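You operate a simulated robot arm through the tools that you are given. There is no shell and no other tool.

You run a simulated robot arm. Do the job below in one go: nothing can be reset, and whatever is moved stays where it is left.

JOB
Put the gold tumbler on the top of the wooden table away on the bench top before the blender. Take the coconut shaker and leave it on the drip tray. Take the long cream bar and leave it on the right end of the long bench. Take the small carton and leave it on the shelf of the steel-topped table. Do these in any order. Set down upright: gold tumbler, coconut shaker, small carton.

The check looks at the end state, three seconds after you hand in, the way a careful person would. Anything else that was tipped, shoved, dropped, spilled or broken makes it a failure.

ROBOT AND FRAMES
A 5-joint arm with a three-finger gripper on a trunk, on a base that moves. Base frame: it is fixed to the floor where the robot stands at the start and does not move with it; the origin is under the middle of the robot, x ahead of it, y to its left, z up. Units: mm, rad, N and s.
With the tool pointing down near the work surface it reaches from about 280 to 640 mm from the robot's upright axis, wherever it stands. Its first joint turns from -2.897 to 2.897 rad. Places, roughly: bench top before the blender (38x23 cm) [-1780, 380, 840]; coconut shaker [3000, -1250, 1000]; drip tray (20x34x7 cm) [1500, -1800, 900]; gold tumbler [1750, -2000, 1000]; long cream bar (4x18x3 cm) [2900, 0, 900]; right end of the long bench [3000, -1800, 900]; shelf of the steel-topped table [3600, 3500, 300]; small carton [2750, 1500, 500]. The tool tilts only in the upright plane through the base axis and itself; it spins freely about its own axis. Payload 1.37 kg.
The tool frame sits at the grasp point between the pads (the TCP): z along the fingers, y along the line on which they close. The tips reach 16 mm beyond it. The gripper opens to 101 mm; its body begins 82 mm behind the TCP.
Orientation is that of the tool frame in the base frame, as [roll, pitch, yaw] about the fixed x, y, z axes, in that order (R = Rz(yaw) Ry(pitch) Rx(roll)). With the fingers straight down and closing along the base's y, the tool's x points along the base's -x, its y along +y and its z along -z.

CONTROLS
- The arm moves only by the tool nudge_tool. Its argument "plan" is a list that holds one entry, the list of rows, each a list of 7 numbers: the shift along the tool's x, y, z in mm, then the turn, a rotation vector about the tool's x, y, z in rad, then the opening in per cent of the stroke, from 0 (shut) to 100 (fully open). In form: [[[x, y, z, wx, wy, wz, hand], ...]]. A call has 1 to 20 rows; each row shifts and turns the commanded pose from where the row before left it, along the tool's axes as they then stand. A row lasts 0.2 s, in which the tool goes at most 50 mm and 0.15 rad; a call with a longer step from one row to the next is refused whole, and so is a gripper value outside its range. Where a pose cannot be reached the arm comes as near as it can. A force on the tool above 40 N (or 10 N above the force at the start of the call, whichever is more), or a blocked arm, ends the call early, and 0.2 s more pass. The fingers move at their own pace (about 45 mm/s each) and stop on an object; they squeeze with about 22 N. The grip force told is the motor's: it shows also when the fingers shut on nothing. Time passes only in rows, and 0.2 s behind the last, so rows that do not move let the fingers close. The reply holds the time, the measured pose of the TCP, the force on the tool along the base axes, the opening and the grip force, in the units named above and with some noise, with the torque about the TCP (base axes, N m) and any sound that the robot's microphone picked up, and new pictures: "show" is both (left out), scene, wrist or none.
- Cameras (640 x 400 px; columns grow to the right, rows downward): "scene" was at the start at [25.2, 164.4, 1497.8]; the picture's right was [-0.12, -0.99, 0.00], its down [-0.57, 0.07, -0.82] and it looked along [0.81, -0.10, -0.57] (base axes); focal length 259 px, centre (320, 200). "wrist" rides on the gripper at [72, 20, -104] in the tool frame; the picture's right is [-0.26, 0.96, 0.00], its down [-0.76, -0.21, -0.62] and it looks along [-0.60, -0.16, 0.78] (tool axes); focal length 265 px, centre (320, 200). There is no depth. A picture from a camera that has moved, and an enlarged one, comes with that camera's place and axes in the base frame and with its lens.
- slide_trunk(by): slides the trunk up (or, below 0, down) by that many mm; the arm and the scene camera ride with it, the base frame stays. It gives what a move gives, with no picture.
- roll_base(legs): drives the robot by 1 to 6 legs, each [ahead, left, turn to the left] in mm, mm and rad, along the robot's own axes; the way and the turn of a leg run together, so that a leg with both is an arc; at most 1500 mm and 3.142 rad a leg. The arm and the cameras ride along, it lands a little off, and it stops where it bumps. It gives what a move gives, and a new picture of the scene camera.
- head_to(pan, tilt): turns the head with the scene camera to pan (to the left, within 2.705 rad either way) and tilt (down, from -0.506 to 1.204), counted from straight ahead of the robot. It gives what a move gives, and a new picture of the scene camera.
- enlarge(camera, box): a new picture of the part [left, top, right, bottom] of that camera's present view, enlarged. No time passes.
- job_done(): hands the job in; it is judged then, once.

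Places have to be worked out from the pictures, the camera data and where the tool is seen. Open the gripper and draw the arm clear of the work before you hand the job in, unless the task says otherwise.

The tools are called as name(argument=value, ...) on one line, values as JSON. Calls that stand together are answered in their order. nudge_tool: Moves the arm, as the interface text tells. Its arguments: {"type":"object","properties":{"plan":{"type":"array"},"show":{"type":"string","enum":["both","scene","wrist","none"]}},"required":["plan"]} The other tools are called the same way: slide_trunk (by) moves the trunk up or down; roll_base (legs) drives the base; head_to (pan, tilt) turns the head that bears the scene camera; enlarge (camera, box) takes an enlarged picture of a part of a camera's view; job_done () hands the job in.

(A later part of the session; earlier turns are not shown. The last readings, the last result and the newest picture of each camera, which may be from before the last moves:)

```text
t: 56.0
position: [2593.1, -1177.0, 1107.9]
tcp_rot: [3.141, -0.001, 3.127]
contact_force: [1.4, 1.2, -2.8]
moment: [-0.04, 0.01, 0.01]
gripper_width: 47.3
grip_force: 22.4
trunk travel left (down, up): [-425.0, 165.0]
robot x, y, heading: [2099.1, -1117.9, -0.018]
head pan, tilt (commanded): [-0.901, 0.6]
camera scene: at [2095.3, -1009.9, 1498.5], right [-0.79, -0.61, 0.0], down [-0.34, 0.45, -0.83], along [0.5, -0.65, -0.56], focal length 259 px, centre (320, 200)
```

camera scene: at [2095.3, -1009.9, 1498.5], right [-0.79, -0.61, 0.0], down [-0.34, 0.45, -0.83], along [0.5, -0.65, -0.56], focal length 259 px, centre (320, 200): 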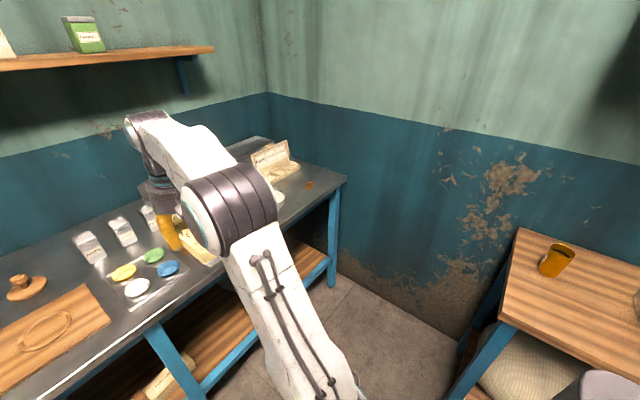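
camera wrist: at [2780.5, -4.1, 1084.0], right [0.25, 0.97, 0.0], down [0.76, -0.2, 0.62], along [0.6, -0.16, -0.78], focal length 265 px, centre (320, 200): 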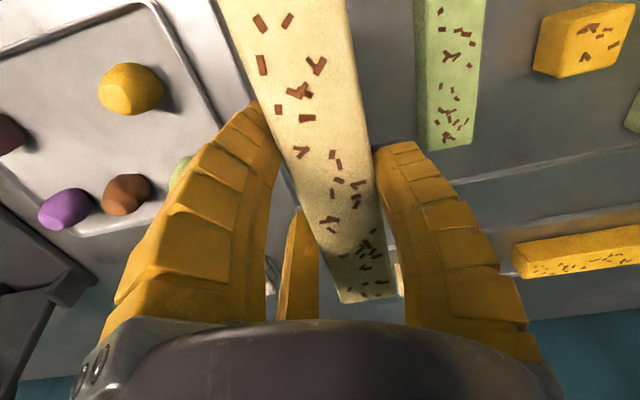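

The bench's right end has free space beside the labelled box; the wooden table ends near x≈1955. I look back at the shakers to read their labels.

head_to(pan=-0.15, tilt=0.5)

enlarge(camera="scene", box=[250, 180, 378, 260])

enlarge(camera="scene", box=[280, 190, 344, 230])

```text
t: 57.0
position: [2592.4, -1177.8, 1109.7]
tcp_rot: [3.141, 0.0, 3.13]
contact_force: [0.3, 0.4, -2.0]
moment: [0.01, 0.01, 0.0]
gripper_width: 47.3
grip_force: 21.9
trunk travel left (down, up): [-425.0, 165.0]
robot x, y, heading: [2100.0, -1112.9, -0.018]
head pan, tilt (commanded): [-0.15, 0.499]
camera scene: at [2131.1, -954.9, 1507.6], right [-0.16, -0.99, 0.0], down [-0.47, 0.08, -0.88], along [0.87, -0.14, -0.48], focal length 259 px, centre (320, 200)
```

scene: 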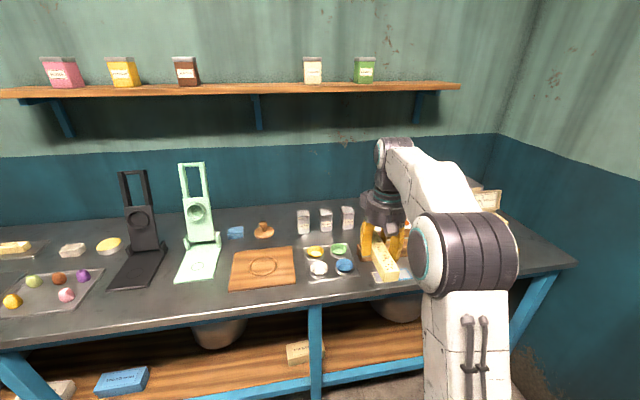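

```text
5.00 times, centred on (314, 220) of scene
camera zoom: at [2131.1, -954.9, 1507.6], right [-0.16, -0.99, 0.0], down [-0.47, 0.08, -0.88], along [0.87, -0.14, -0.48], focal length 1297 px, centre (350, 100)
```

zoom: 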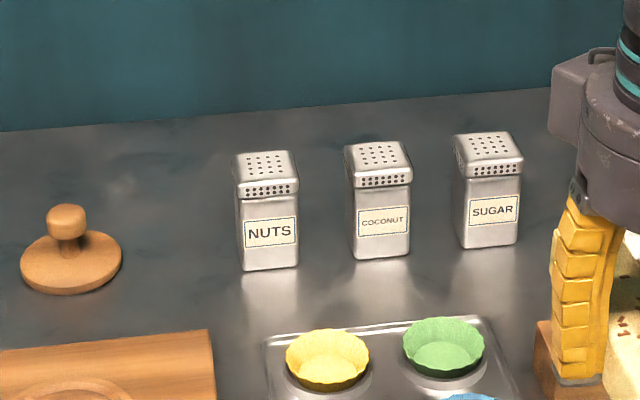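

```text
10.00 times, centred on (312, 210) of scene
camera zoom: at [2131.1, -954.9, 1507.6], right [-0.16, -0.99, 0.0], down [-0.47, 0.08, -0.88], along [0.87, -0.14, -0.48], focal length 2594 px, centre (400, 100)
```

zoom: 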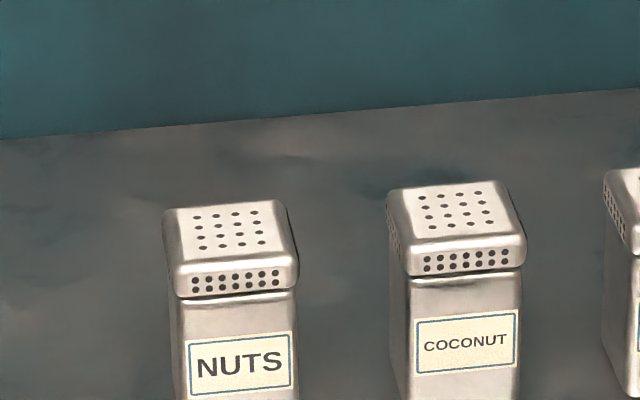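

The coconut shaker is the middle one of the three. First I place the bar: I drive to about (2370, −1390), and look at the bench's right end.

roll_base(legs=[[270, -280, 0.018]])

head_to(pan=-0.75, tilt=0.7)

nudge_tool(plan=[[[0, 0, 0, 0, 0, 0, 0]]], show="wrist")

```text
t: 59.5
position: [2855.4, -1453.4, 1108.1]
tcp_rot: [3.141, -0.002, -3.139]
contact_force: [-0.5, 0.4, -1.7]
moment: [-0.03, 0.02, -0.01]
gripper_width: 47.2
grip_force: 22.1
trunk travel left (down, up): [-425.0, 165.0]
robot x, y, heading: [2361.4, -1399.2, 0.001]
head pan, tilt (commanded): [-0.15, 0.499]
camera scene: at [2392.6, -1238.1, 1507.6], right [-0.15, -0.99, 0.0], down [-0.47, 0.07, -0.88], along [0.87, -0.13, -0.48], focal length 259 px, centre (320, 200)
```

scene: 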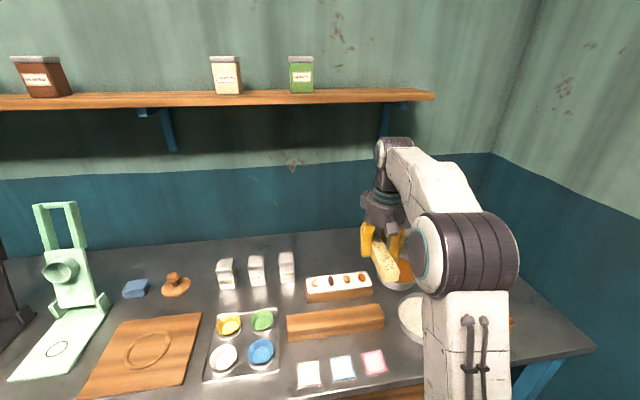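

```text
t: 60.5
position: [2856.6, -1453.8, 1108.5]
tcp_rot: [-3.141, 0.0, -3.141]
contact_force: [-0.6, 0.4, -1.6]
moment: [0.02, -0.06, 0.0]
gripper_width: 47.2
grip_force: 22.6
trunk travel left (down, up): [-425.0, 165.0]
robot x, y, heading: [2369.1, -1398.4, 0.002]
head pan, tilt (commanded): [-0.75, 0.7]
camera scene: at [2364.6, -1282.1, 1489.9], right [-0.68, -0.73, 0.0], down [-0.47, 0.44, -0.77], along [0.56, -0.52, -0.64], focal length 259 px, centre (320, 200)
```

scene: 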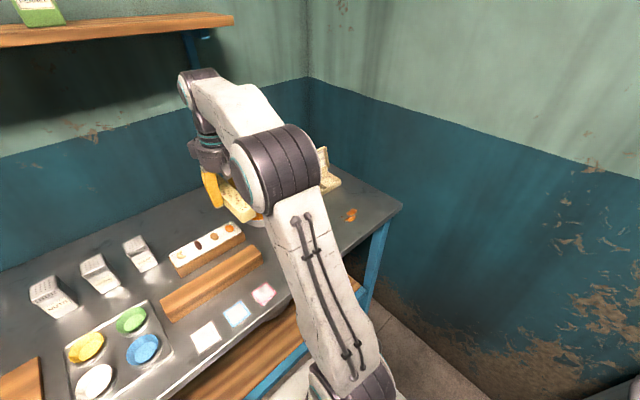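

```text
t: 60.9
position: [2856.5, -1453.1, 1108.8]
tcp_rot: [-3.141, 0.001, -3.141]
contact_force: [-0.2, 0.5, -1.8]
moment: [-0.04, -0.02, -0.01]
gripper_width: 47.4
grip_force: 22.7
trunk travel left (down, up): [-425.0, 165.0]
robot x, y, heading: [2364.7, -1396.0, 0.001]
head pan, tilt (commanded): [-0.75, 0.7]
camera wrist: at [2784.9, -1434.1, 1213.7], right [0.26, 0.96, 0.0], down [0.76, -0.21, 0.62], along [0.6, -0.16, -0.78], focal length 265 px, centre (320, 200)
```

wrist: 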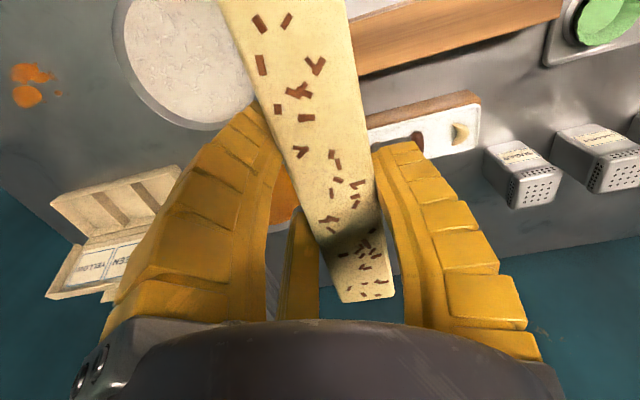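

The flat orange smear is at about (2785, −1828), the bowl ends near y≈−1665 and the box front is near x≈2935. I'll lay the bar along x at about (2815, −1895); first I move the base 80 mm right and swing the tool there at height.

roll_base(legs=[[0, -80, 0]])

nudge_tool(plan=[[[5, -45, 0, 0, 0, 0, 0], [5, -45, 0, 0, 0, 0, 0], [5, -45, 0, 0, 0, 0, 0], [5, -45, 0, 0, 0, 0, 0], [5, -45, 0, 0, 0, 0, 0], [5, -45, 0, 0, 0, 0, 0], [5, -45, 0, 0, 0, 0, 0], [5, -40, 0, 0, 0, 0, 0], [0, 0, 0, 0, 0, 0, 0]]], show="both")

```text
t: 61.9
position: [2856.5, -1533.2, 1110.1]
tcp_rot: [3.141, -0.001, -3.139]
contact_force: [0.1, -0.6, -2.5]
moment: [0.0, -0.06, -0.02]
gripper_width: 47.7
grip_force: 22.0
trunk travel left (down, up): [-425.0, 165.0]
robot x, y, heading: [2362.3, -1478.4, 0.004]
head pan, tilt (commanded): [-0.75, 0.7]
camera scene: at [2364.5, -1361.6, 1490.0], right [-0.68, -0.73, 0.0], down [-0.47, 0.44, -0.76], along [0.56, -0.52, -0.64], focal length 259 px, centre (320, 200)
```

scene: 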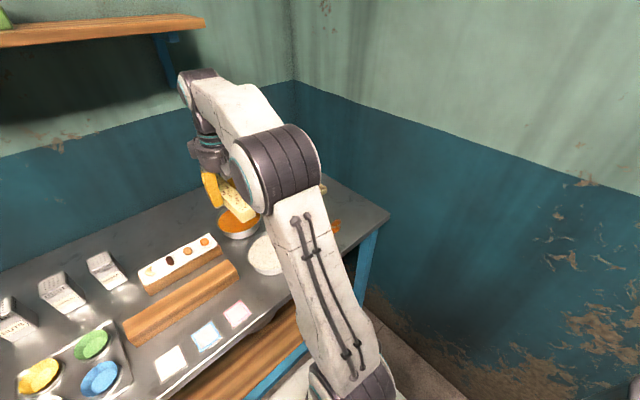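

```text
t: 63.9
position: [2793.3, -1851.6, 1091.3]
tcp_rot: [3.14, 0.0, -3.139]
contact_force: [0.1, -0.6, -2.7]
moment: [-0.03, 0.02, 0.04]
gripper_width: 47.1
grip_force: 22.2
out of reach, approached as far as the arm can: row 7, 8
trunk travel left (down, up): [-425.0, 165.0]
robot x, y, heading: [2362.7, -1479.2, 0.002]
head pan, tilt (commanded): [-0.75, 0.7]
camera scene: at [2364.8, -1361.0, 1489.9], right [-0.68, -0.73, 0.0], down [-0.47, 0.44, -0.76], along [0.56, -0.52, -0.64], focal length 259 px, centre (320, 200)
camera wrist: at [2722.4, -1833.0, 1195.5], right [0.26, 0.96, 0.0], down [0.76, -0.21, 0.62], along [0.6, -0.16, -0.78], focal length 265 px, centre (320, 200)
```

scene: 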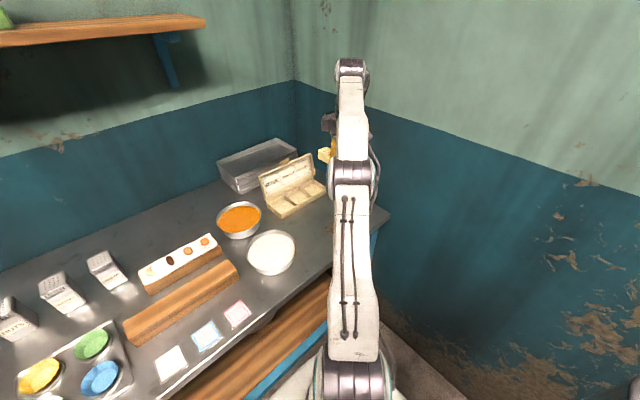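
wrist: 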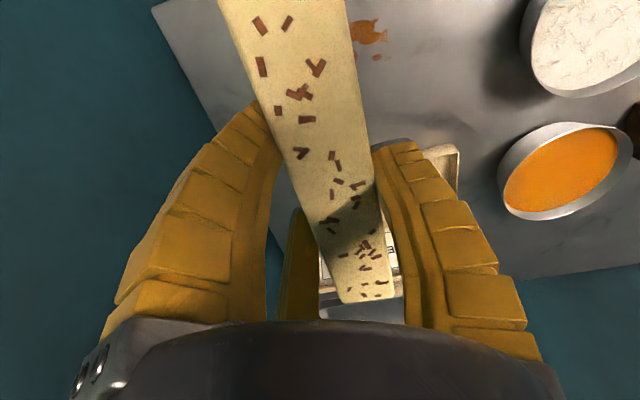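

The reach is limited at this height; the arm should reach farther lower down relative to the trunk. I go down with the arm by 120 mm, then check the position.

nudge_tool(plan=[[[0, 0, 40, 0, 0, 0, 0], [0, 0, 40, 0, 0, 0, 0], [0, 0, 40, 0, 0, 0, 0], [0, 0, 0, 0, 0, 0, 0]]], show="both")

```text
t: 64.9
position: [2804.0, -1861.9, 1046.5]
tcp_rot: [3.126, -0.017, -3.14]
contact_force: [0.3, 0.4, -2.6]
moment: [-0.04, 0.0, -0.02]
gripper_width: 47.5
grip_force: 21.7
out of reach, approached as far as the arm can: row 1, 2, 3
trunk travel left (down, up): [-425.0, 165.0]
robot x, y, heading: [2365.2, -1477.6, 0.006]
head pan, tilt (commanded): [-0.75, 0.7]
camera scene: at [2364.5, -1360.7, 1489.9], right [-0.68, -0.73, 0.0], down [-0.47, 0.44, -0.76], along [0.56, -0.52, -0.64], focal length 259 px, centre (320, 200)
camera wrist: at [2734.1, -1844.9, 1152.5], right [0.26, 0.96, 0.01], down [0.77, -0.22, 0.6], along [0.59, -0.15, -0.8], focal length 265 px, centre (320, 200)
```

scene: 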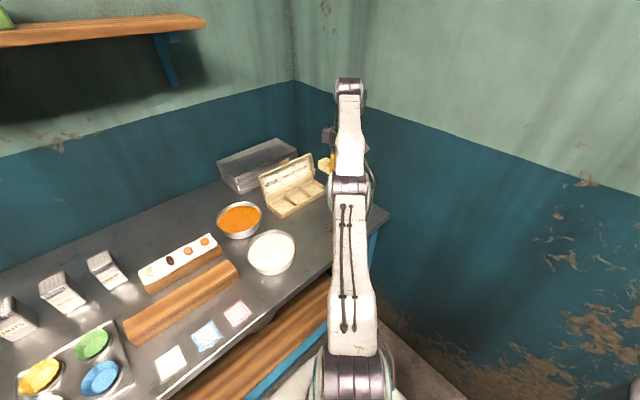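
wrist: 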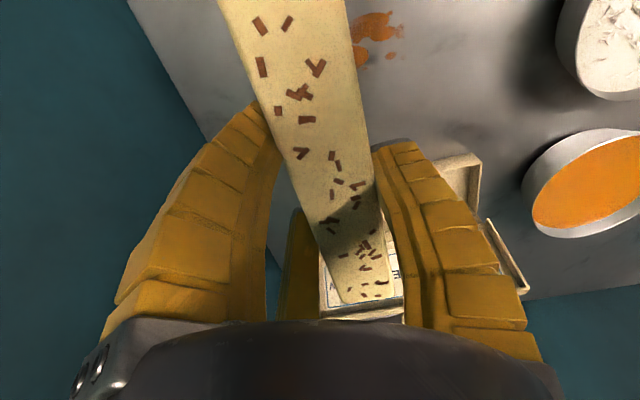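

The arm is at its limit, so I roll the base 85 mm further right and pull the tool back to the target above (2815, −1895).

roll_base(legs=[[10, -85, 0]])

nudge_tool(plan=[[[0, 40, 0, 0, 0, 0, 0], [0, 38, 0, 0, 0, 0, 0], [0, 0, 0, 0, 0, 0, 0], [0, 0, 0, 0, 0, 0, 0]]], show="both")

```text
t: 66.0
position: [2812.8, -1948.8, 1046.3]
tcp_rot: [3.123, -0.018, -3.142]
contact_force: [-0.1, -0.3, -1.7]
moment: [0.0, -0.01, -0.01]
gripper_width: 47.5
grip_force: 22.1
trunk travel left (down, up): [-425.0, 165.0]
robot x, y, heading: [2373.4, -1564.5, 0.0]
head pan, tilt (commanded): [-0.75, 0.7]
camera scene: at [2374.9, -1447.0, 1490.0], right [-0.68, -0.73, 0.0], down [-0.47, 0.44, -0.76], along [0.56, -0.52, -0.64], focal length 259 px, centre (320, 200)
```

scene: 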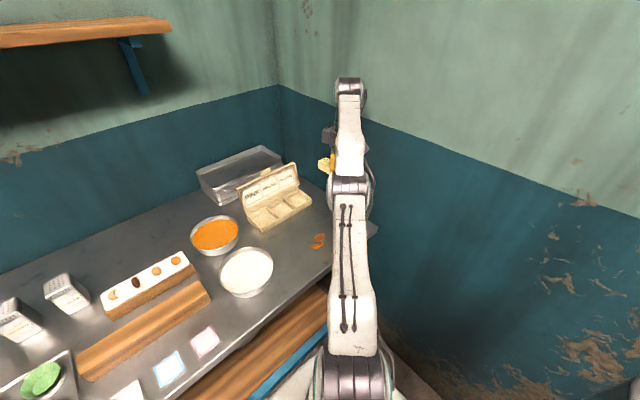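

```text
t: 67.0
position: [2852.6, -1904.5, 1049.2]
tcp_rot: [3.126, -0.017, -3.14]
contact_force: [-0.8, 0.5, -2.0]
moment: [0.0, -0.05, -0.02]
gripper_width: 47.2
grip_force: 22.0
out of reach, approached as far as the arm can: row 1, 2
trunk travel left (down, up): [-425.0, 165.0]
robot x, y, heading: [2373.9, -1562.5, -0.003]
head pan, tilt (commanded): [-0.75, 0.7]
camera scene: at [2374.7, -1446.2, 1489.9], right [-0.68, -0.73, 0.0], down [-0.47, 0.44, -0.76], along [0.56, -0.52, -0.64], focal length 259 px, centre (320, 200)
camera wrist: at [2783.9, -1886.5, 1155.0], right [0.26, 0.96, 0.01], down [0.77, -0.22, 0.6], along [0.58, -0.15, -0.8], focal length 265 px, centre (320, 200)
```

scene: 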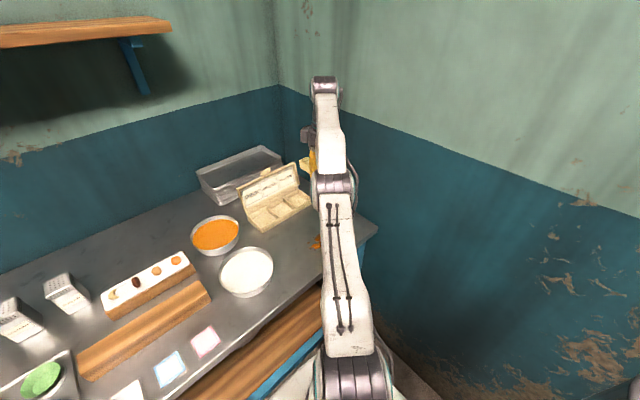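
wrist: 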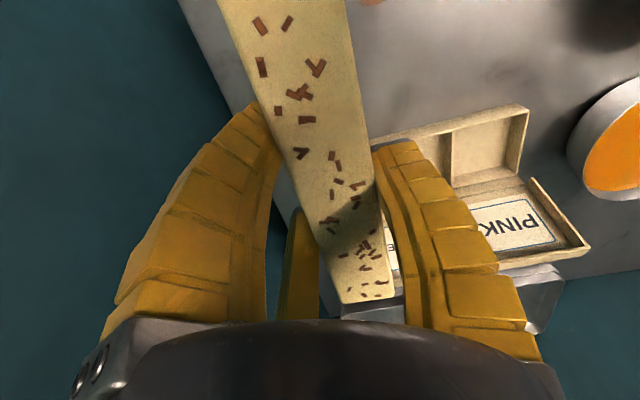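

The arm has gone straight (R≈588 from the axis) and is stuck sliding along that limit. I pull the tool inward to bend the elbow again.

nudge_tool(plan=[[[38, 28, -10, 0, 0, 0, 0], [38, 28, 0, 0, 0, 0, 0], [0, 0, 0, 0, 0, 0, 0]]], show="scene")

```text
t: 67.8
position: [2848.0, -1906.7, 1058.1]
tcp_rot: [3.126, -0.018, -3.141]
contact_force: [1.0, -0.4, -2.5]
moment: [-0.02, 0.02, -0.01]
gripper_width: 47.0
grip_force: 21.7
out of reach, approached as far as the arm can: row 1, 2
trunk travel left (down, up): [-425.0, 165.0]
robot x, y, heading: [2374.1, -1564.8, -0.0]
head pan, tilt (commanded): [-0.75, 0.7]
camera scene: at [2374.9, -1446.2, 1489.9], right [-0.68, -0.73, 0.0], down [-0.47, 0.44, -0.76], along [0.56, -0.52, -0.64], focal length 259 px, centre (320, 200)
```

scene: 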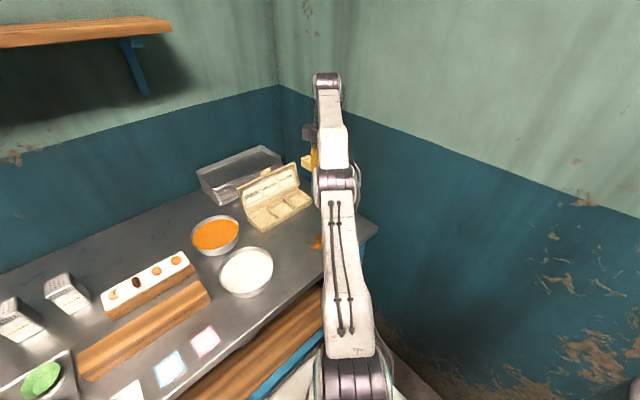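

The elbow seems to have flipped to a low-elbow shape with the wrist at its limit. I move the base left and back into open floor (bar stays high above everything) so I can work the arm free safely.

roll_base(legs=[[0, 380, 0], [-330, 0, 0]])

nudge_tool(plan=[[[-30, -22, 0, 0, 0, 0, 0], [-30, -22, 10, 0, 0, 0, 0], [0, 0, 0, 0, 0, 0, 0]]], show="scene")

```text
t: 72.0
position: [2522.4, -1526.7, 1057.8]
tcp_rot: [3.127, -0.017, -3.136]
contact_force: [0.6, 0.5, -2.4]
moment: [-0.01, 0.01, -0.04]
gripper_width: 47.5
grip_force: 22.6
trunk travel left (down, up): [-425.0, 165.0]
robot x, y, heading: [2049.2, -1187.2, 0.011]
head pan, tilt (commanded): [-0.75, 0.7]
camera scene: at [2046.3, -1068.4, 1489.9], right [-0.68, -0.74, 0.0], down [-0.47, 0.44, -0.77], along [0.56, -0.52, -0.64], focal length 259 px, centre (320, 200)
```

scene: 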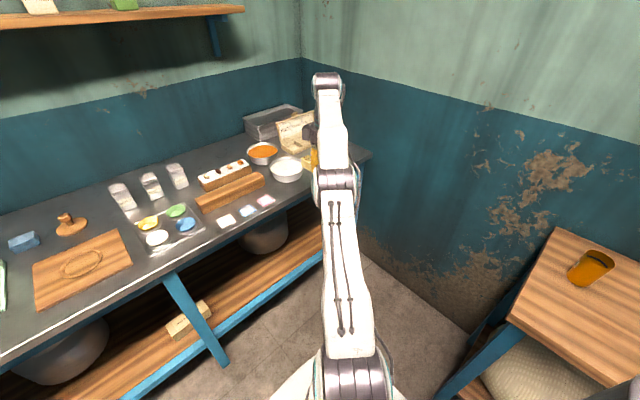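

```text
t: 72.8
position: [2532.0, -1530.0, 1033.7]
tcp_rot: [3.127, -0.017, -3.134]
contact_force: [0.2, -0.6, -2.2]
moment: [0.02, 0.0, 0.01]
gripper_width: 47.0
grip_force: 21.7
out of reach, approached as far as the arm can: row 1, 2
trunk travel left (down, up): [-425.0, 165.0]
robot x, y, heading: [2046.8, -1187.1, 0.009]
head pan, tilt (commanded): [-0.75, 0.7]
camera scene: at [2047.1, -1068.6, 1489.9], right [-0.68, -0.74, 0.0], down [-0.47, 0.44, -0.76], along [0.56, -0.52, -0.64], focal length 259 px, centre (320, 200)
```

scene: 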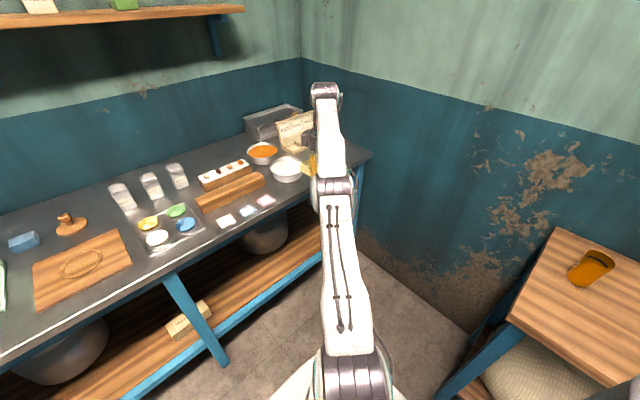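

I test which joint is limiting: I tilt the tool 0.15 rad with the tips outward while shifting the TCP outward so the wrist stays put.

nudge_tool(plan=[[[-31, -22, 0, 0.085, -0.118, 0, 0], [0, 0, 0, 0, 0, 0, 0]]], show="scene")

```text
t: 73.4
position: [2563.7, -1550.9, 1031.6]
tcp_rot: [-3.062, 0.096, -3.133]
contact_force: [-0.4, 0.1, -2.5]
moment: [-0.01, 0.0, -0.01]
gripper_width: 47.0
grip_force: 21.5
trunk travel left (down, up): [-425.0, 165.0]
robot x, y, heading: [2047.7, -1185.9, 0.003]
head pan, tilt (commanded): [-0.75, 0.7]
camera scene: at [2046.8, -1068.3, 1489.9], right [-0.68, -0.74, 0.0], down [-0.47, 0.44, -0.76], along [0.56, -0.52, -0.64], focal length 259 px, centre (320, 200)
```

scene: 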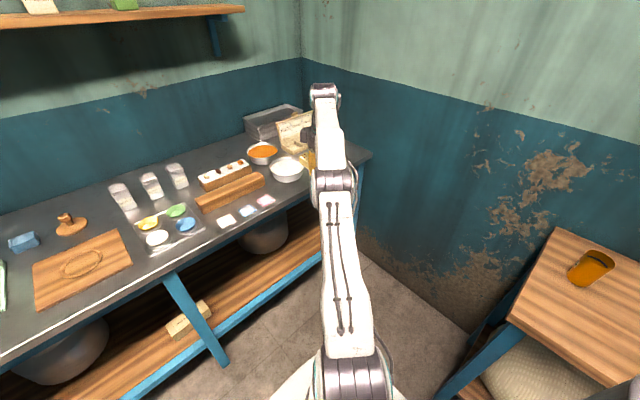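

That worked without a limit flag, so the wrist joint was the limiter. With the wrist relieved, I push outward and down to straighten the elbow and then flip it back.

nudge_tool(plan=[[[-20, -15, 15, 0, 0, 0, 0], [-10, -7, 30, 0, 0, 0, 0], [0, 0, 30, 0, 0, 0, 0], [0, 0, 0, 0, 0, 0, 0]]], show="scene")

```text
t: 74.4
position: [2581.5, -1562.0, 953.0]
tcp_rot: [-3.063, 0.092, -3.133]
contact_force: [0.0, 0.1, -1.9]
moment: [0.02, -0.01, -0.04]
gripper_width: 47.2
grip_force: 21.7
out of reach, approached as far as the arm can: row 1, 2
trunk travel left (down, up): [-425.0, 165.0]
robot x, y, heading: [2044.7, -1187.3, 0.008]
head pan, tilt (commanded): [-0.75, 0.7]
camera scene: at [2046.7, -1068.3, 1489.9], right [-0.68, -0.74, 0.0], down [-0.47, 0.44, -0.76], along [0.56, -0.52, -0.64], focal length 259 px, centre (320, 200)
```

scene: 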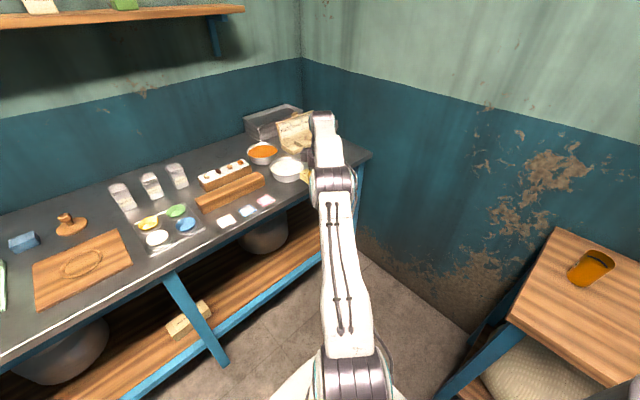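

The last downward row went through cleanly. I move inward now and see whether it follows.

nudge_tool(plan=[[[20, 15, -10, 0, 0, 0, 0], [25, 18, -10, 0, 0, 0, 0], [25, 18, -10, 0, 0, 0, 0], [0, 0, 0, 0, 0, 0, 0]]], show="scene")

```text
t: 75.4
position: [2508.1, -1511.4, 975.0]
tcp_rot: [-3.063, 0.095, -3.134]
contact_force: [0.2, -0.5, -1.8]
moment: [-0.06, -0.03, -0.02]
gripper_width: 47.2
grip_force: 21.3
trunk travel left (down, up): [-425.0, 165.0]
robot x, y, heading: [2051.4, -1182.6, 0.006]
head pan, tilt (commanded): [-0.75, 0.7]
camera scene: at [2046.8, -1068.4, 1489.9], right [-0.68, -0.74, 0.0], down [-0.47, 0.44, -0.76], along [0.56, -0.52, -0.64], focal length 259 px, centre (320, 200)
```

scene: 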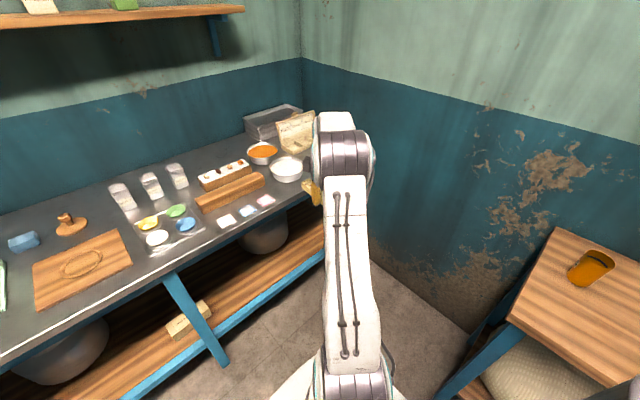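

The elbow is up again. I set the tool back to vertical.

nudge_tool(plan=[[[20, 14, 0, -0.04, 0.047, 0, 0], [20, 14, 0, -0.0385, 0.048, 0, 0], [0, 0, 0, 0, 0, 0, 0]]], show="wrist")

```text
t: 76.2
position: [2468.5, -1484.4, 968.2]
tcp_rot: [3.142, -0.001, -3.135]
contact_force: [0.3, 0.2, -2.6]
moment: [-0.05, -0.02, -0.01]
gripper_width: 47.4
grip_force: 22.0
trunk travel left (down, up): [-425.0, 165.0]
robot x, y, heading: [2046.2, -1184.2, 0.008]
head pan, tilt (commanded): [-0.75, 0.7]
camera wrist: at [2397.8, -1465.0, 1072.2], right [0.26, 0.97, 0.0], down [0.76, -0.2, 0.62], along [0.6, -0.16, -0.79], focal length 265 px, centre (320, 200)
```

wrist: 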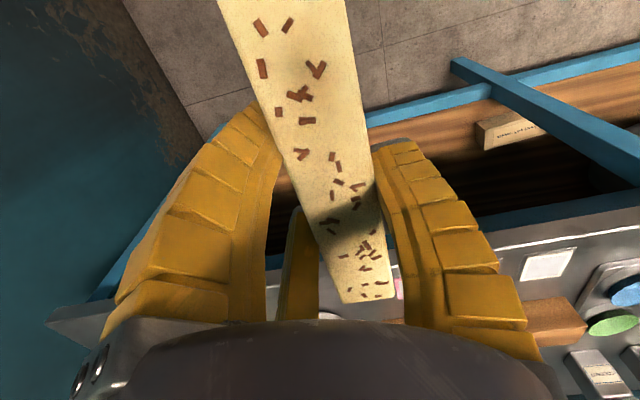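

The tool is vertical with the elbow up and the bar still held. I raise the trunk 100 mm, then drive forward and right so the bar hangs over the free spot at the bench's right end.

slide_trunk(by=100)

roll_base(legs=[[327, 0, -0.008], [0, -385, 0]])

nudge_tool(plan=[[[0, 0, 0, 0, 0, 0, 0]]], show="wrist")

```text
t: 77.5
position: [2469.1, -1484.2, 1068.5]
tcp_rot: [3.14, -0.001, -3.135]
contact_force: [0.5, 0.8, -2.3]
moment: [-0.04, 0.01, 0.04]
gripper_width: 47.3
grip_force: 22.0
trunk travel left (down, up): [-525.0, 65.0]
robot x, y, heading: [2048.2, -1188.0, 0.004]
head pan, tilt (commanded): [-0.75, 0.7]
```

```text
t: 81.7
position: [2784.8, -1876.7, 1067.5]
tcp_rot: [3.14, -0.001, 3.131]
contact_force: [-0.8, 0.2, -3.2]
moment: [0.01, 0.0, 0.03]
gripper_width: 47.2
grip_force: 22.0
trunk travel left (down, up): [-525.0, 65.0]
robot x, y, heading: [2369.3, -1567.7, -0.007]
head pan, tilt (commanded): [-0.75, 0.7]
camera scene: at [2369.7, -1454.5, 1590.0], right [-0.69, -0.72, 0.0], down [-0.47, 0.44, -0.76], along [0.55, -0.53, -0.64], focal length 259 px, centre (320, 200)
```

scene: 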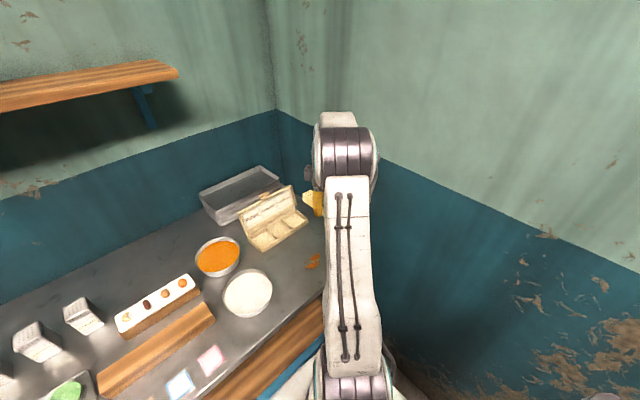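

```text
t: 82.1
position: [2784.2, -1876.2, 1068.0]
tcp_rot: [3.14, -0.001, 3.131]
contact_force: [-0.5, -0.5, -1.4]
moment: [-0.02, -0.02, 0.0]
gripper_width: 47.4
grip_force: 21.9
trunk travel left (down, up): [-525.0, 65.0]
robot x, y, heading: [2367.6, -1570.2, -0.009]
head pan, tilt (commanded): [-0.75, 0.7]
camera wrist: at [2714.3, -1856.2, 1171.9], right [0.27, 0.96, 0.0], down [0.76, -0.22, 0.62], along [0.6, -0.17, -0.79], focal length 265 px, centre (320, 200)
```

wrist: 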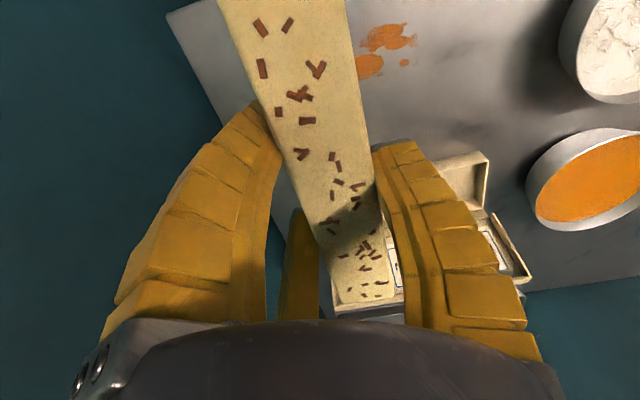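

The pose is good: stain, bowl and box are clear of the drop spot. I shift to (2815, −1895), lower the trunk 100 mm, and then descend with the arm to just above the bench.

nudge_tool(plan=[[[-16, -10, 0, 0, 0, 0, 0], [-15, -9, 0, 0, 0, 0, 0], [0, 0, 0, 0, 0, 0, 0]]], show="none")

slide_trunk(by=-100)

nudge_tool(plan=[[[0, 0, 30, 0, 0, 0, 0], [0, 0, 30, 0, 0, 0, 0], [0, 0, 20, 0, 0, 0, 0], [0, 0, 0, 0, 0, 0, 0]]], show="both")

```text
t: 82.9
position: [2815.4, -1895.6, 1067.7]
tcp_rot: [3.14, -0.002, 3.13]
contact_force: [0.2, -0.6, -2.3]
moment: [-0.02, 0.01, -0.02]
gripper_width: 47.4
grip_force: 22.4
trunk travel left (down, up): [-525.0, 65.0]
robot x, y, heading: [2369.8, -1570.6, -0.01]
head pan, tilt (commanded): [-0.75, 0.7]
```

```text
t: 84.2
position: [2815.0, -1894.6, 967.3]
tcp_rot: [3.139, -0.002, 3.134]
contact_force: [0.7, 0.0, -2.0]
moment: [0.04, -0.05, 0.01]
gripper_width: 47.0
grip_force: 21.9
trunk travel left (down, up): [-425.0, 165.0]
robot x, y, heading: [2366.6, -1572.8, -0.008]
head pan, tilt (commanded): [-0.75, 0.7]
```

```text
t: 85.2
position: [2815.5, -1896.6, 886.2]
tcp_rot: [-3.141, -0.001, 3.131]
contact_force: [-0.3, -0.2, -2.1]
moment: [0.0, -0.03, 0.02]
gripper_width: 47.1
grip_force: 22.0
trunk travel left (down, up): [-425.0, 165.0]
robot x, y, heading: [2370.0, -1568.8, -0.013]
head pan, tilt (commanded): [-0.75, 0.7]
camera scene: at [2369.7, -1453.8, 1489.9], right [-0.69, -0.72, 0.0], down [-0.47, 0.44, -0.76], along [0.55, -0.53, -0.64], focal length 259 px, centre (320, 200)
camera wrist: at [2744.3, -1876.1, 991.6], right [0.27, 0.96, 0.0], down [0.75, -0.22, 0.62], along [0.6, -0.17, -0.78], focal length 265 px, centre (320, 200)
```

scene: 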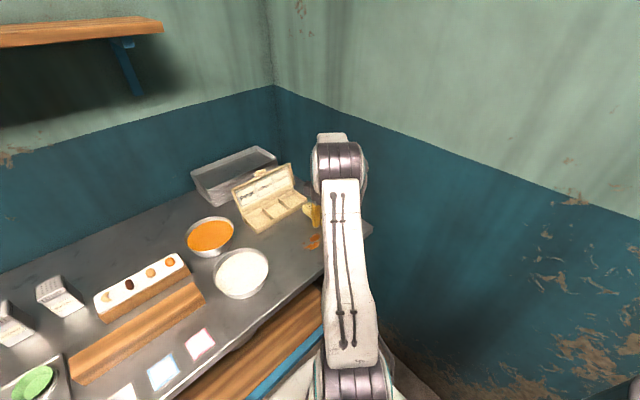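
wrist: 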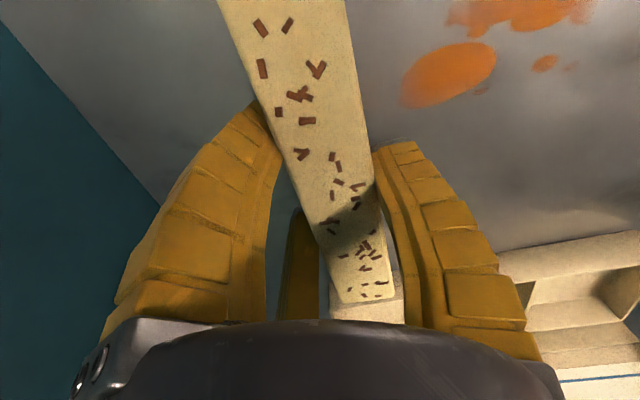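

The bar hangs about 13 mm above the bench with its far end about 25 mm from the box. I back it off 10 mm and lower in small steps watching the force.

nudge_tool(plan=[[[10, 0, 0, 0, 0, 0, 0], [0, 0, 4, 0, 0, 0, 0], [0, 0, 3, 0, 0, 0, 0], [0, 0, 2, 0, 0, 0, 0], [0, 0, 0, 0, 0, 0, 0]]], show="none")

nudge_tool(plan=[[[0, 0, 2, 0, 0, 0, 0], [0, 0, 0, 0, 0, 0, 0]]], show="none")

nudge_tool(plan=[[[0, 0, 2, 0, 0, 0, 0], [0, 0, 0, 0, 0, 0, 0]]], show="wrist")

```text
t: 86.4
position: [2805.5, -1894.8, 878.5]
tcp_rot: [3.139, -0.002, 3.133]
contact_force: [0.7, 0.1, -2.5]
moment: [-0.06, -0.03, 0.02]
gripper_width: 47.1
grip_force: 21.9
trunk travel left (down, up): [-425.0, 165.0]
robot x, y, heading: [2369.6, -1568.3, -0.01]
head pan, tilt (commanded): [-0.75, 0.7]
```

```text
t: 87.0
position: [2804.8, -1895.7, 877.8]
tcp_rot: [-3.141, 0.0, 3.131]
contact_force: [-0.3, -0.1, 1.4]
moment: [-0.07, -0.29, -0.01]
gripper_width: 47.4
grip_force: 22.4
trunk travel left (down, up): [-425.0, 165.0]
robot x, y, heading: [2368.6, -1572.5, -0.015]
head pan, tilt (commanded): [-0.75, 0.7]
```

```text
t: 87.6
position: [2804.8, -1895.8, 875.8]
tcp_rot: [-3.141, 0.003, 3.131]
contact_force: [0.3, -1.2, 15.8]
moment: [-0.05, 0.06, -0.01]
gripper_width: 47.5
grip_force: 22.1
trunk travel left (down, up): [-425.0, 165.0]
robot x, y, heading: [2368.0, -1571.0, -0.012]
head pan, tilt (commanded): [-0.75, 0.7]
camera wrist: at [2733.7, -1874.9, 980.6], right [0.27, 0.96, 0.0], down [0.75, -0.21, 0.62], along [0.6, -0.17, -0.78], focal length 265 px, centre (320, 200)
```

wrist: 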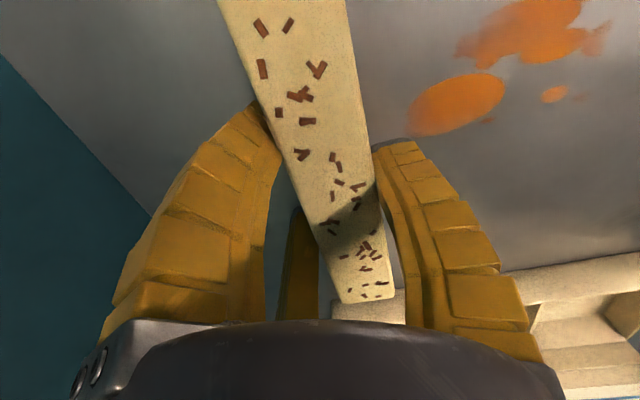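

The bar touches down at TCP z≈877 (force 15.8 N). I ease up 2 mm, open the fingers and rise straight up.

nudge_tool(plan=[[[0, 0, -2, 0, 0, 0, 0], [0, 0, 0, 0, 0, 0, 50], [0, 0, 0, 0, 0, 0, 65], [0, 0, 0, 0, 0, 0, 72], [0, 0, 0, 0, 0, 0, 72]]], show="wrist")

nudge_tool(plan=[[[0, 0, -15, 0, 0, 0, 72], [0, 0, -35, 0, 0, 0, 72], [0, 0, -45, 0, 0, 0, 72], [0, 0, 0, 0, 0, 0, 72]]], show="wrist")

```text
t: 88.8
position: [2804.5, -1894.2, 876.0]
tcp_rot: [3.139, -0.002, 3.133]
contact_force: [-0.1, 0.2, 0.1]
moment: [0.0, 0.02, 0.0]
gripper_width: 75.5
grip_force: 2.2
trunk travel left (down, up): [-425.0, 165.0]
robot x, y, heading: [2368.2, -1569.2, -0.007]
head pan, tilt (commanded): [-0.75, 0.7]
camera wrist: at [2734.1, -1875.1, 980.1], right [0.27, 0.96, 0.0], down [0.76, -0.22, 0.62], along [0.6, -0.17, -0.79], focal length 265 px, centre (320, 200)
```

wrist: 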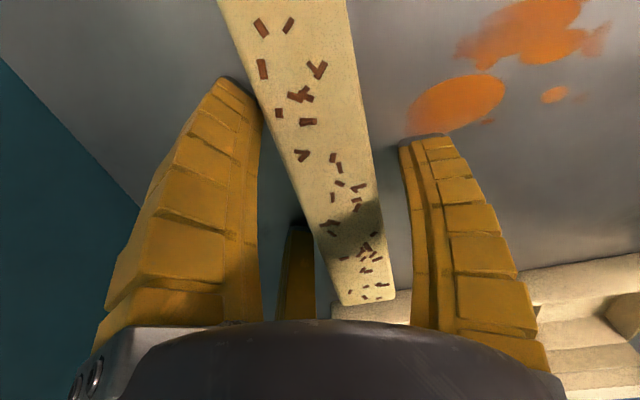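

```text
t: 89.8
position: [2805.7, -1895.8, 969.9]
tcp_rot: [3.14, -0.002, 3.133]
contact_force: [-0.1, 0.0, 0.8]
moment: [-0.01, -0.01, -0.01]
gripper_width: 75.3
grip_force: 2.5
trunk travel left (down, up): [-425.0, 165.0]
robot x, y, heading: [2367.1, -1570.1, -0.005]
head pan, tilt (commanded): [-0.75, 0.7]
camera wrist: at [2734.2, -1875.2, 1074.4], right [0.27, 0.96, 0.0], down [0.75, -0.22, 0.62], along [0.6, -0.17, -0.78], focal length 265 px, centre (320, 200)
```

wrist: 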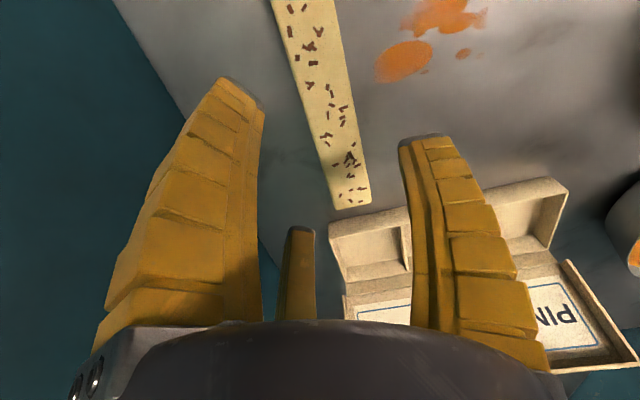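

The bar lies on the bench's right end, clear of the box. Next is the coconut shaker at about (3058, −1128), 83 mm tall: I raise the trunk fully for reach and roll left to face it.

slide_trunk(by=160)

roll_base(legs=[[25, 440, 0.006]])

head_to(pan=-0.25, tilt=0.7)

enlarge(camera="scene", box=[260, 150, 420, 250])

```text
t: 91.7
position: [2805.7, -1895.6, 1129.1]
tcp_rot: [3.14, -0.001, 3.134]
contact_force: [0.6, 0.4, -0.1]
moment: [-0.02, 0.02, 0.02]
gripper_width: 75.6
grip_force: 2.0
trunk travel left (down, up): [-585.0, 5.0]
robot x, y, heading: [2368.6, -1568.6, -0.01]
head pan, tilt (commanded): [-0.75, 0.7]
```

```text
t: 94.4
position: [2835.1, -1444.9, 1129.6]
tcp_rot: [3.141, -0.002, -3.137]
contact_force: [0.1, -0.2, 0.2]
moment: [0.0, -0.05, 0.0]
gripper_width: 75.4
grip_force: 2.2
trunk travel left (down, up): [-585.0, 5.0]
robot x, y, heading: [2394.6, -1127.0, 0.001]
head pan, tilt (commanded): [-0.75, 0.7]
camera scene: at [2394.9, -1008.0, 1649.8], right [-0.68, -0.73, 0.0], down [-0.47, 0.44, -0.77], along [0.56, -0.52, -0.64], focal length 259 px, centre (320, 200)
```

scene: 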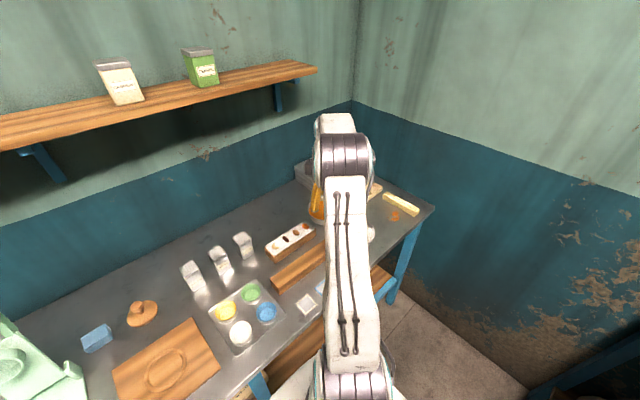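

```text
t: 95.3
position: [2835.7, -1444.2, 1129.4]
tcp_rot: [3.138, -0.003, -3.137]
contact_force: [-0.1, -0.5, -0.8]
moment: [0.01, 0.01, 0.02]
gripper_width: 75.3
grip_force: 1.8
trunk travel left (down, up): [-585.0, 5.0]
robot x, y, heading: [2398.1, -1126.1, 0.006]
head pan, tilt (commanded): [-0.25, 0.7]
camera scene: at [2415.0, -971.9, 1649.9], right [-0.25, -0.97, 0.0], down [-0.62, 0.16, -0.76], along [0.74, -0.19, -0.64], focal length 259 px, centre (320, 200)
```

scene: 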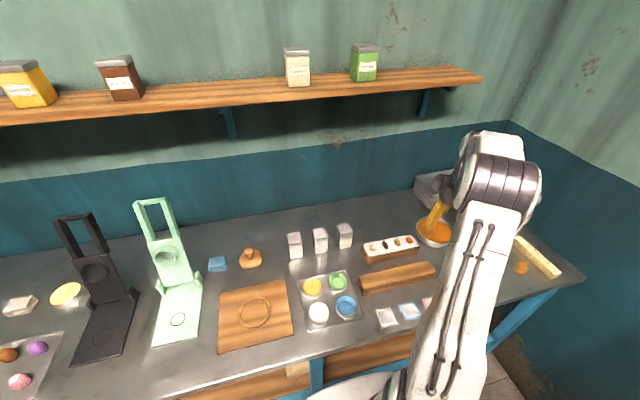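

```text
4.00 times, centred on (340, 200) of scene
camera zoom: at [2415.0, -971.9, 1649.9], right [-0.25, -0.97, 0.0], down [-0.62, 0.16, -0.76], along [0.74, -0.19, -0.64], focal length 1038 px, centre (240, 200)
```

zoom: 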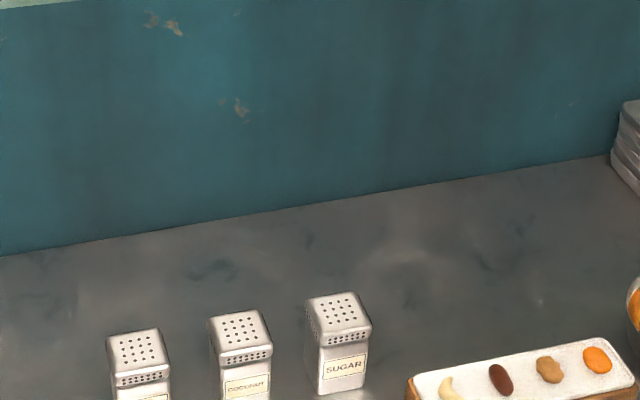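

The bench is about 600 mm deep (wall near x≈3300) and the coconut lid centre is at about (3060, −1138). I lower the tool first (reach is better low), then swing it in front of the shakers.

nudge_tool(plan=[[[0, 0, 45, 0, 0, 0, 72], [0, 0, 45, 0, 0, 0, 72], [0, 0, 40, 0, 0, 0, 72], [-15, 38, 0, 0, 0, 0, 72], [-15, 38, 0, 0, 0, 0, 72], [-15, 38, 0, 0, 0, 0, 72], [-15, 38, 0, 0, 0, 0, 72], [-15, 38, 0, 0, 0, 0, 72], [-15, 38, 0, 0, 0, 0, 72], [-15, 38, 0, 0, 0, 0, 72], [-15, 37, 0, 0, 0, 0, 72], [0, 0, 0, 0, 0, 0, 72]]], show="both")

```text
t: 97.9
position: [2953.5, -1142.5, 999.1]
tcp_rot: [-3.14, -0.002, -3.14]
contact_force: [0.2, 0.3, 0.0]
moment: [-0.01, 0.0, 0.05]
gripper_width: 75.1
grip_force: 2.0
trunk travel left (down, up): [-585.0, 5.0]
robot x, y, heading: [2396.3, -1127.6, 0.004]
head pan, tilt (commanded): [-0.25, 0.7]
camera scene: at [2414.9, -972.0, 1649.9], right [-0.24, -0.97, 0.0], down [-0.62, 0.16, -0.77], along [0.74, -0.19, -0.64], focal length 259 px, centre (320, 200)
camera wrist: at [2882.0, -1123.2, 1103.6], right [0.26, 0.96, 0.0], down [0.76, -0.21, 0.62], along [0.6, -0.16, -0.79], focal length 265 px, centre (320, 200)
```

scene: 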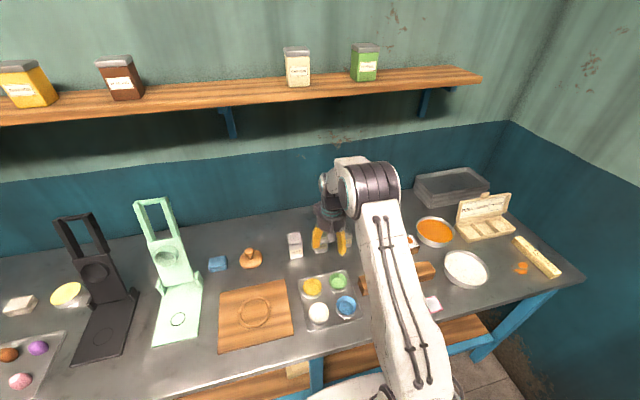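
wrist: 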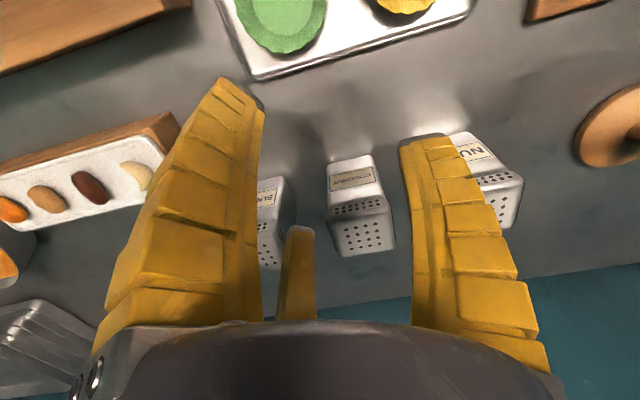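

The coconut shaker is right ahead in the wrist view at about (3062, −1131). I narrow the fingers to 62 % and move over it at z≈990.

nudge_tool(plan=[[[-36, 3, 3, 0, 0, 0, 62], [-36, 3, 3, 0, 0, 0, 62], [-36, 2, 3, 0, 0, 0, 62], [0, 0, 0, 0, 0, 0, 62]]], show="both")

enlarge(camera="scene", box=[260, 190, 388, 270])

```text
t: 98.9
position: [3056.1, -1133.3, 989.6]
tcp_rot: [-3.141, -0.003, -3.137]
contact_force: [-0.4, -0.1, 0.7]
moment: [0.0, 0.02, -0.01]
gripper_width: 65.6
grip_force: 2.8
out of reach, approached as far as the arm can: row 3
trunk travel left (down, up): [-585.0, 5.0]
robot x, y, heading: [2393.3, -1127.4, 0.004]
head pan, tilt (commanded): [-0.25, 0.7]
camera scene: at [2414.7, -971.7, 1649.9], right [-0.24, -0.97, 0.0], down [-0.62, 0.16, -0.77], along [0.74, -0.19, -0.64], focal length 259 px, centre (320, 200)
camera wrist: at [2985.4, -1114.8, 1094.3], right [0.26, 0.97, 0.0], down [0.76, -0.21, 0.62], along [0.6, -0.16, -0.79], focal length 265 px, centre (320, 200)
```

scene: 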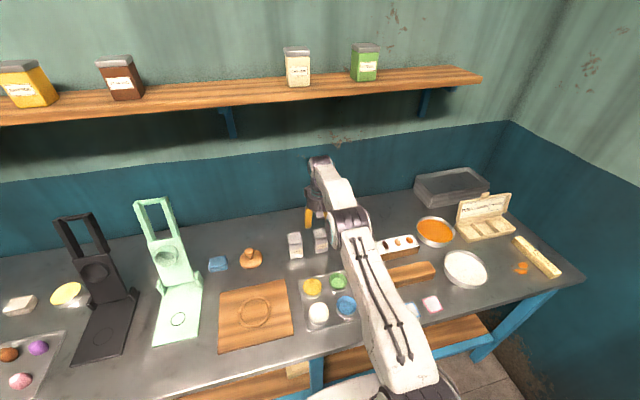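
wrist: 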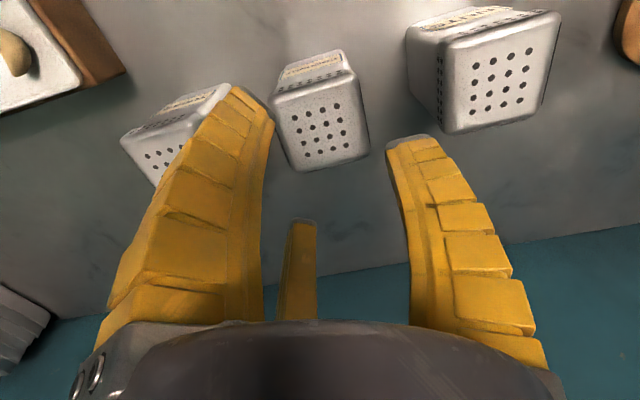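

```text
5.00 times, centred on (324, 230) of scene
camera zoom: at [2414.7, -971.7, 1649.9], right [-0.24, -0.97, 0.0], down [-0.62, 0.16, -0.77], along [0.74, -0.19, -0.64], focal length 1297 px, centre (300, 50)
```

zoom: 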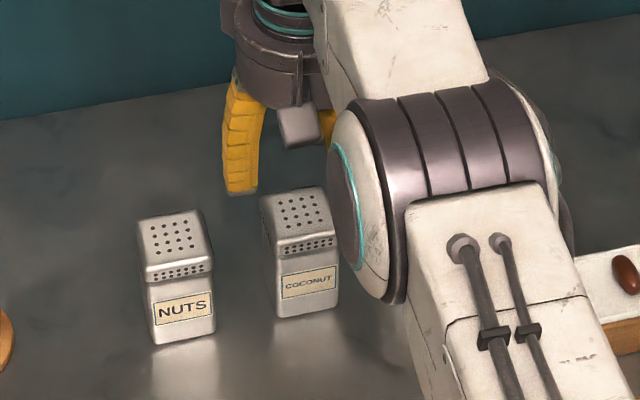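

The arm reached its limit at R≈660, so I pull back 40 mm to keep the elbow bent, and look down at the gap between my base and the bench.

nudge_tool(plan=[[[20, 0, 0, 0, 0, 0, 62], [25, 0, 0, 0, 0, 0, 62], [0, 0, 0, 0, 0, 0, 62]]], show="none")

head_to(pan=0.3, tilt=1.2)

```text
t: 99.7
position: [3012.5, -1132.6, 989.4]
tcp_rot: [3.141, 0.001, -3.138]
contact_force: [-0.2, 0.5, -0.2]
moment: [-0.01, 0.0, -0.02]
gripper_width: 66.1
grip_force: 2.1
trunk travel left (down, up): [-585.0, 5.0]
robot x, y, heading: [2399.1, -1123.4, 0.002]
head pan, tilt (commanded): [-0.25, 0.7]
```

```text
t: 100.7
position: [3012.6, -1133.4, 991.3]
tcp_rot: [3.141, -0.001, -3.14]
contact_force: [0.5, 0.5, -0.3]
moment: [0.02, -0.02, -0.01]
gripper_width: 65.9
grip_force: 2.9
trunk travel left (down, up): [-585.0, 5.0]
robot x, y, heading: [2397.2, -1126.0, 0.004]
head pan, tilt (commanded): [0.3, 1.201]
camera scene: at [2386.1, -934.3, 1614.0], right [0.3, -0.95, 0.0], down [-0.89, -0.28, -0.36], along [0.35, 0.11, -0.93], focal length 259 px, centre (320, 200)
```

scene: 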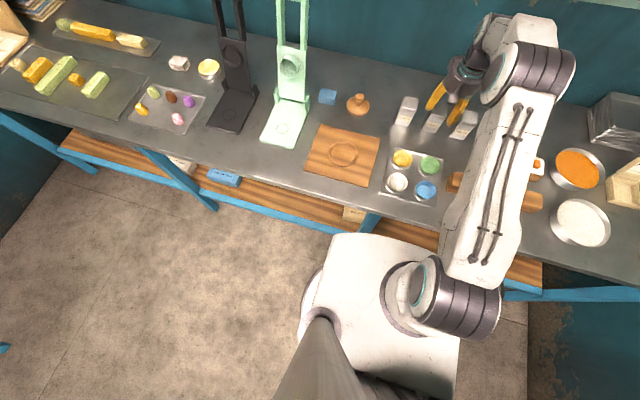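

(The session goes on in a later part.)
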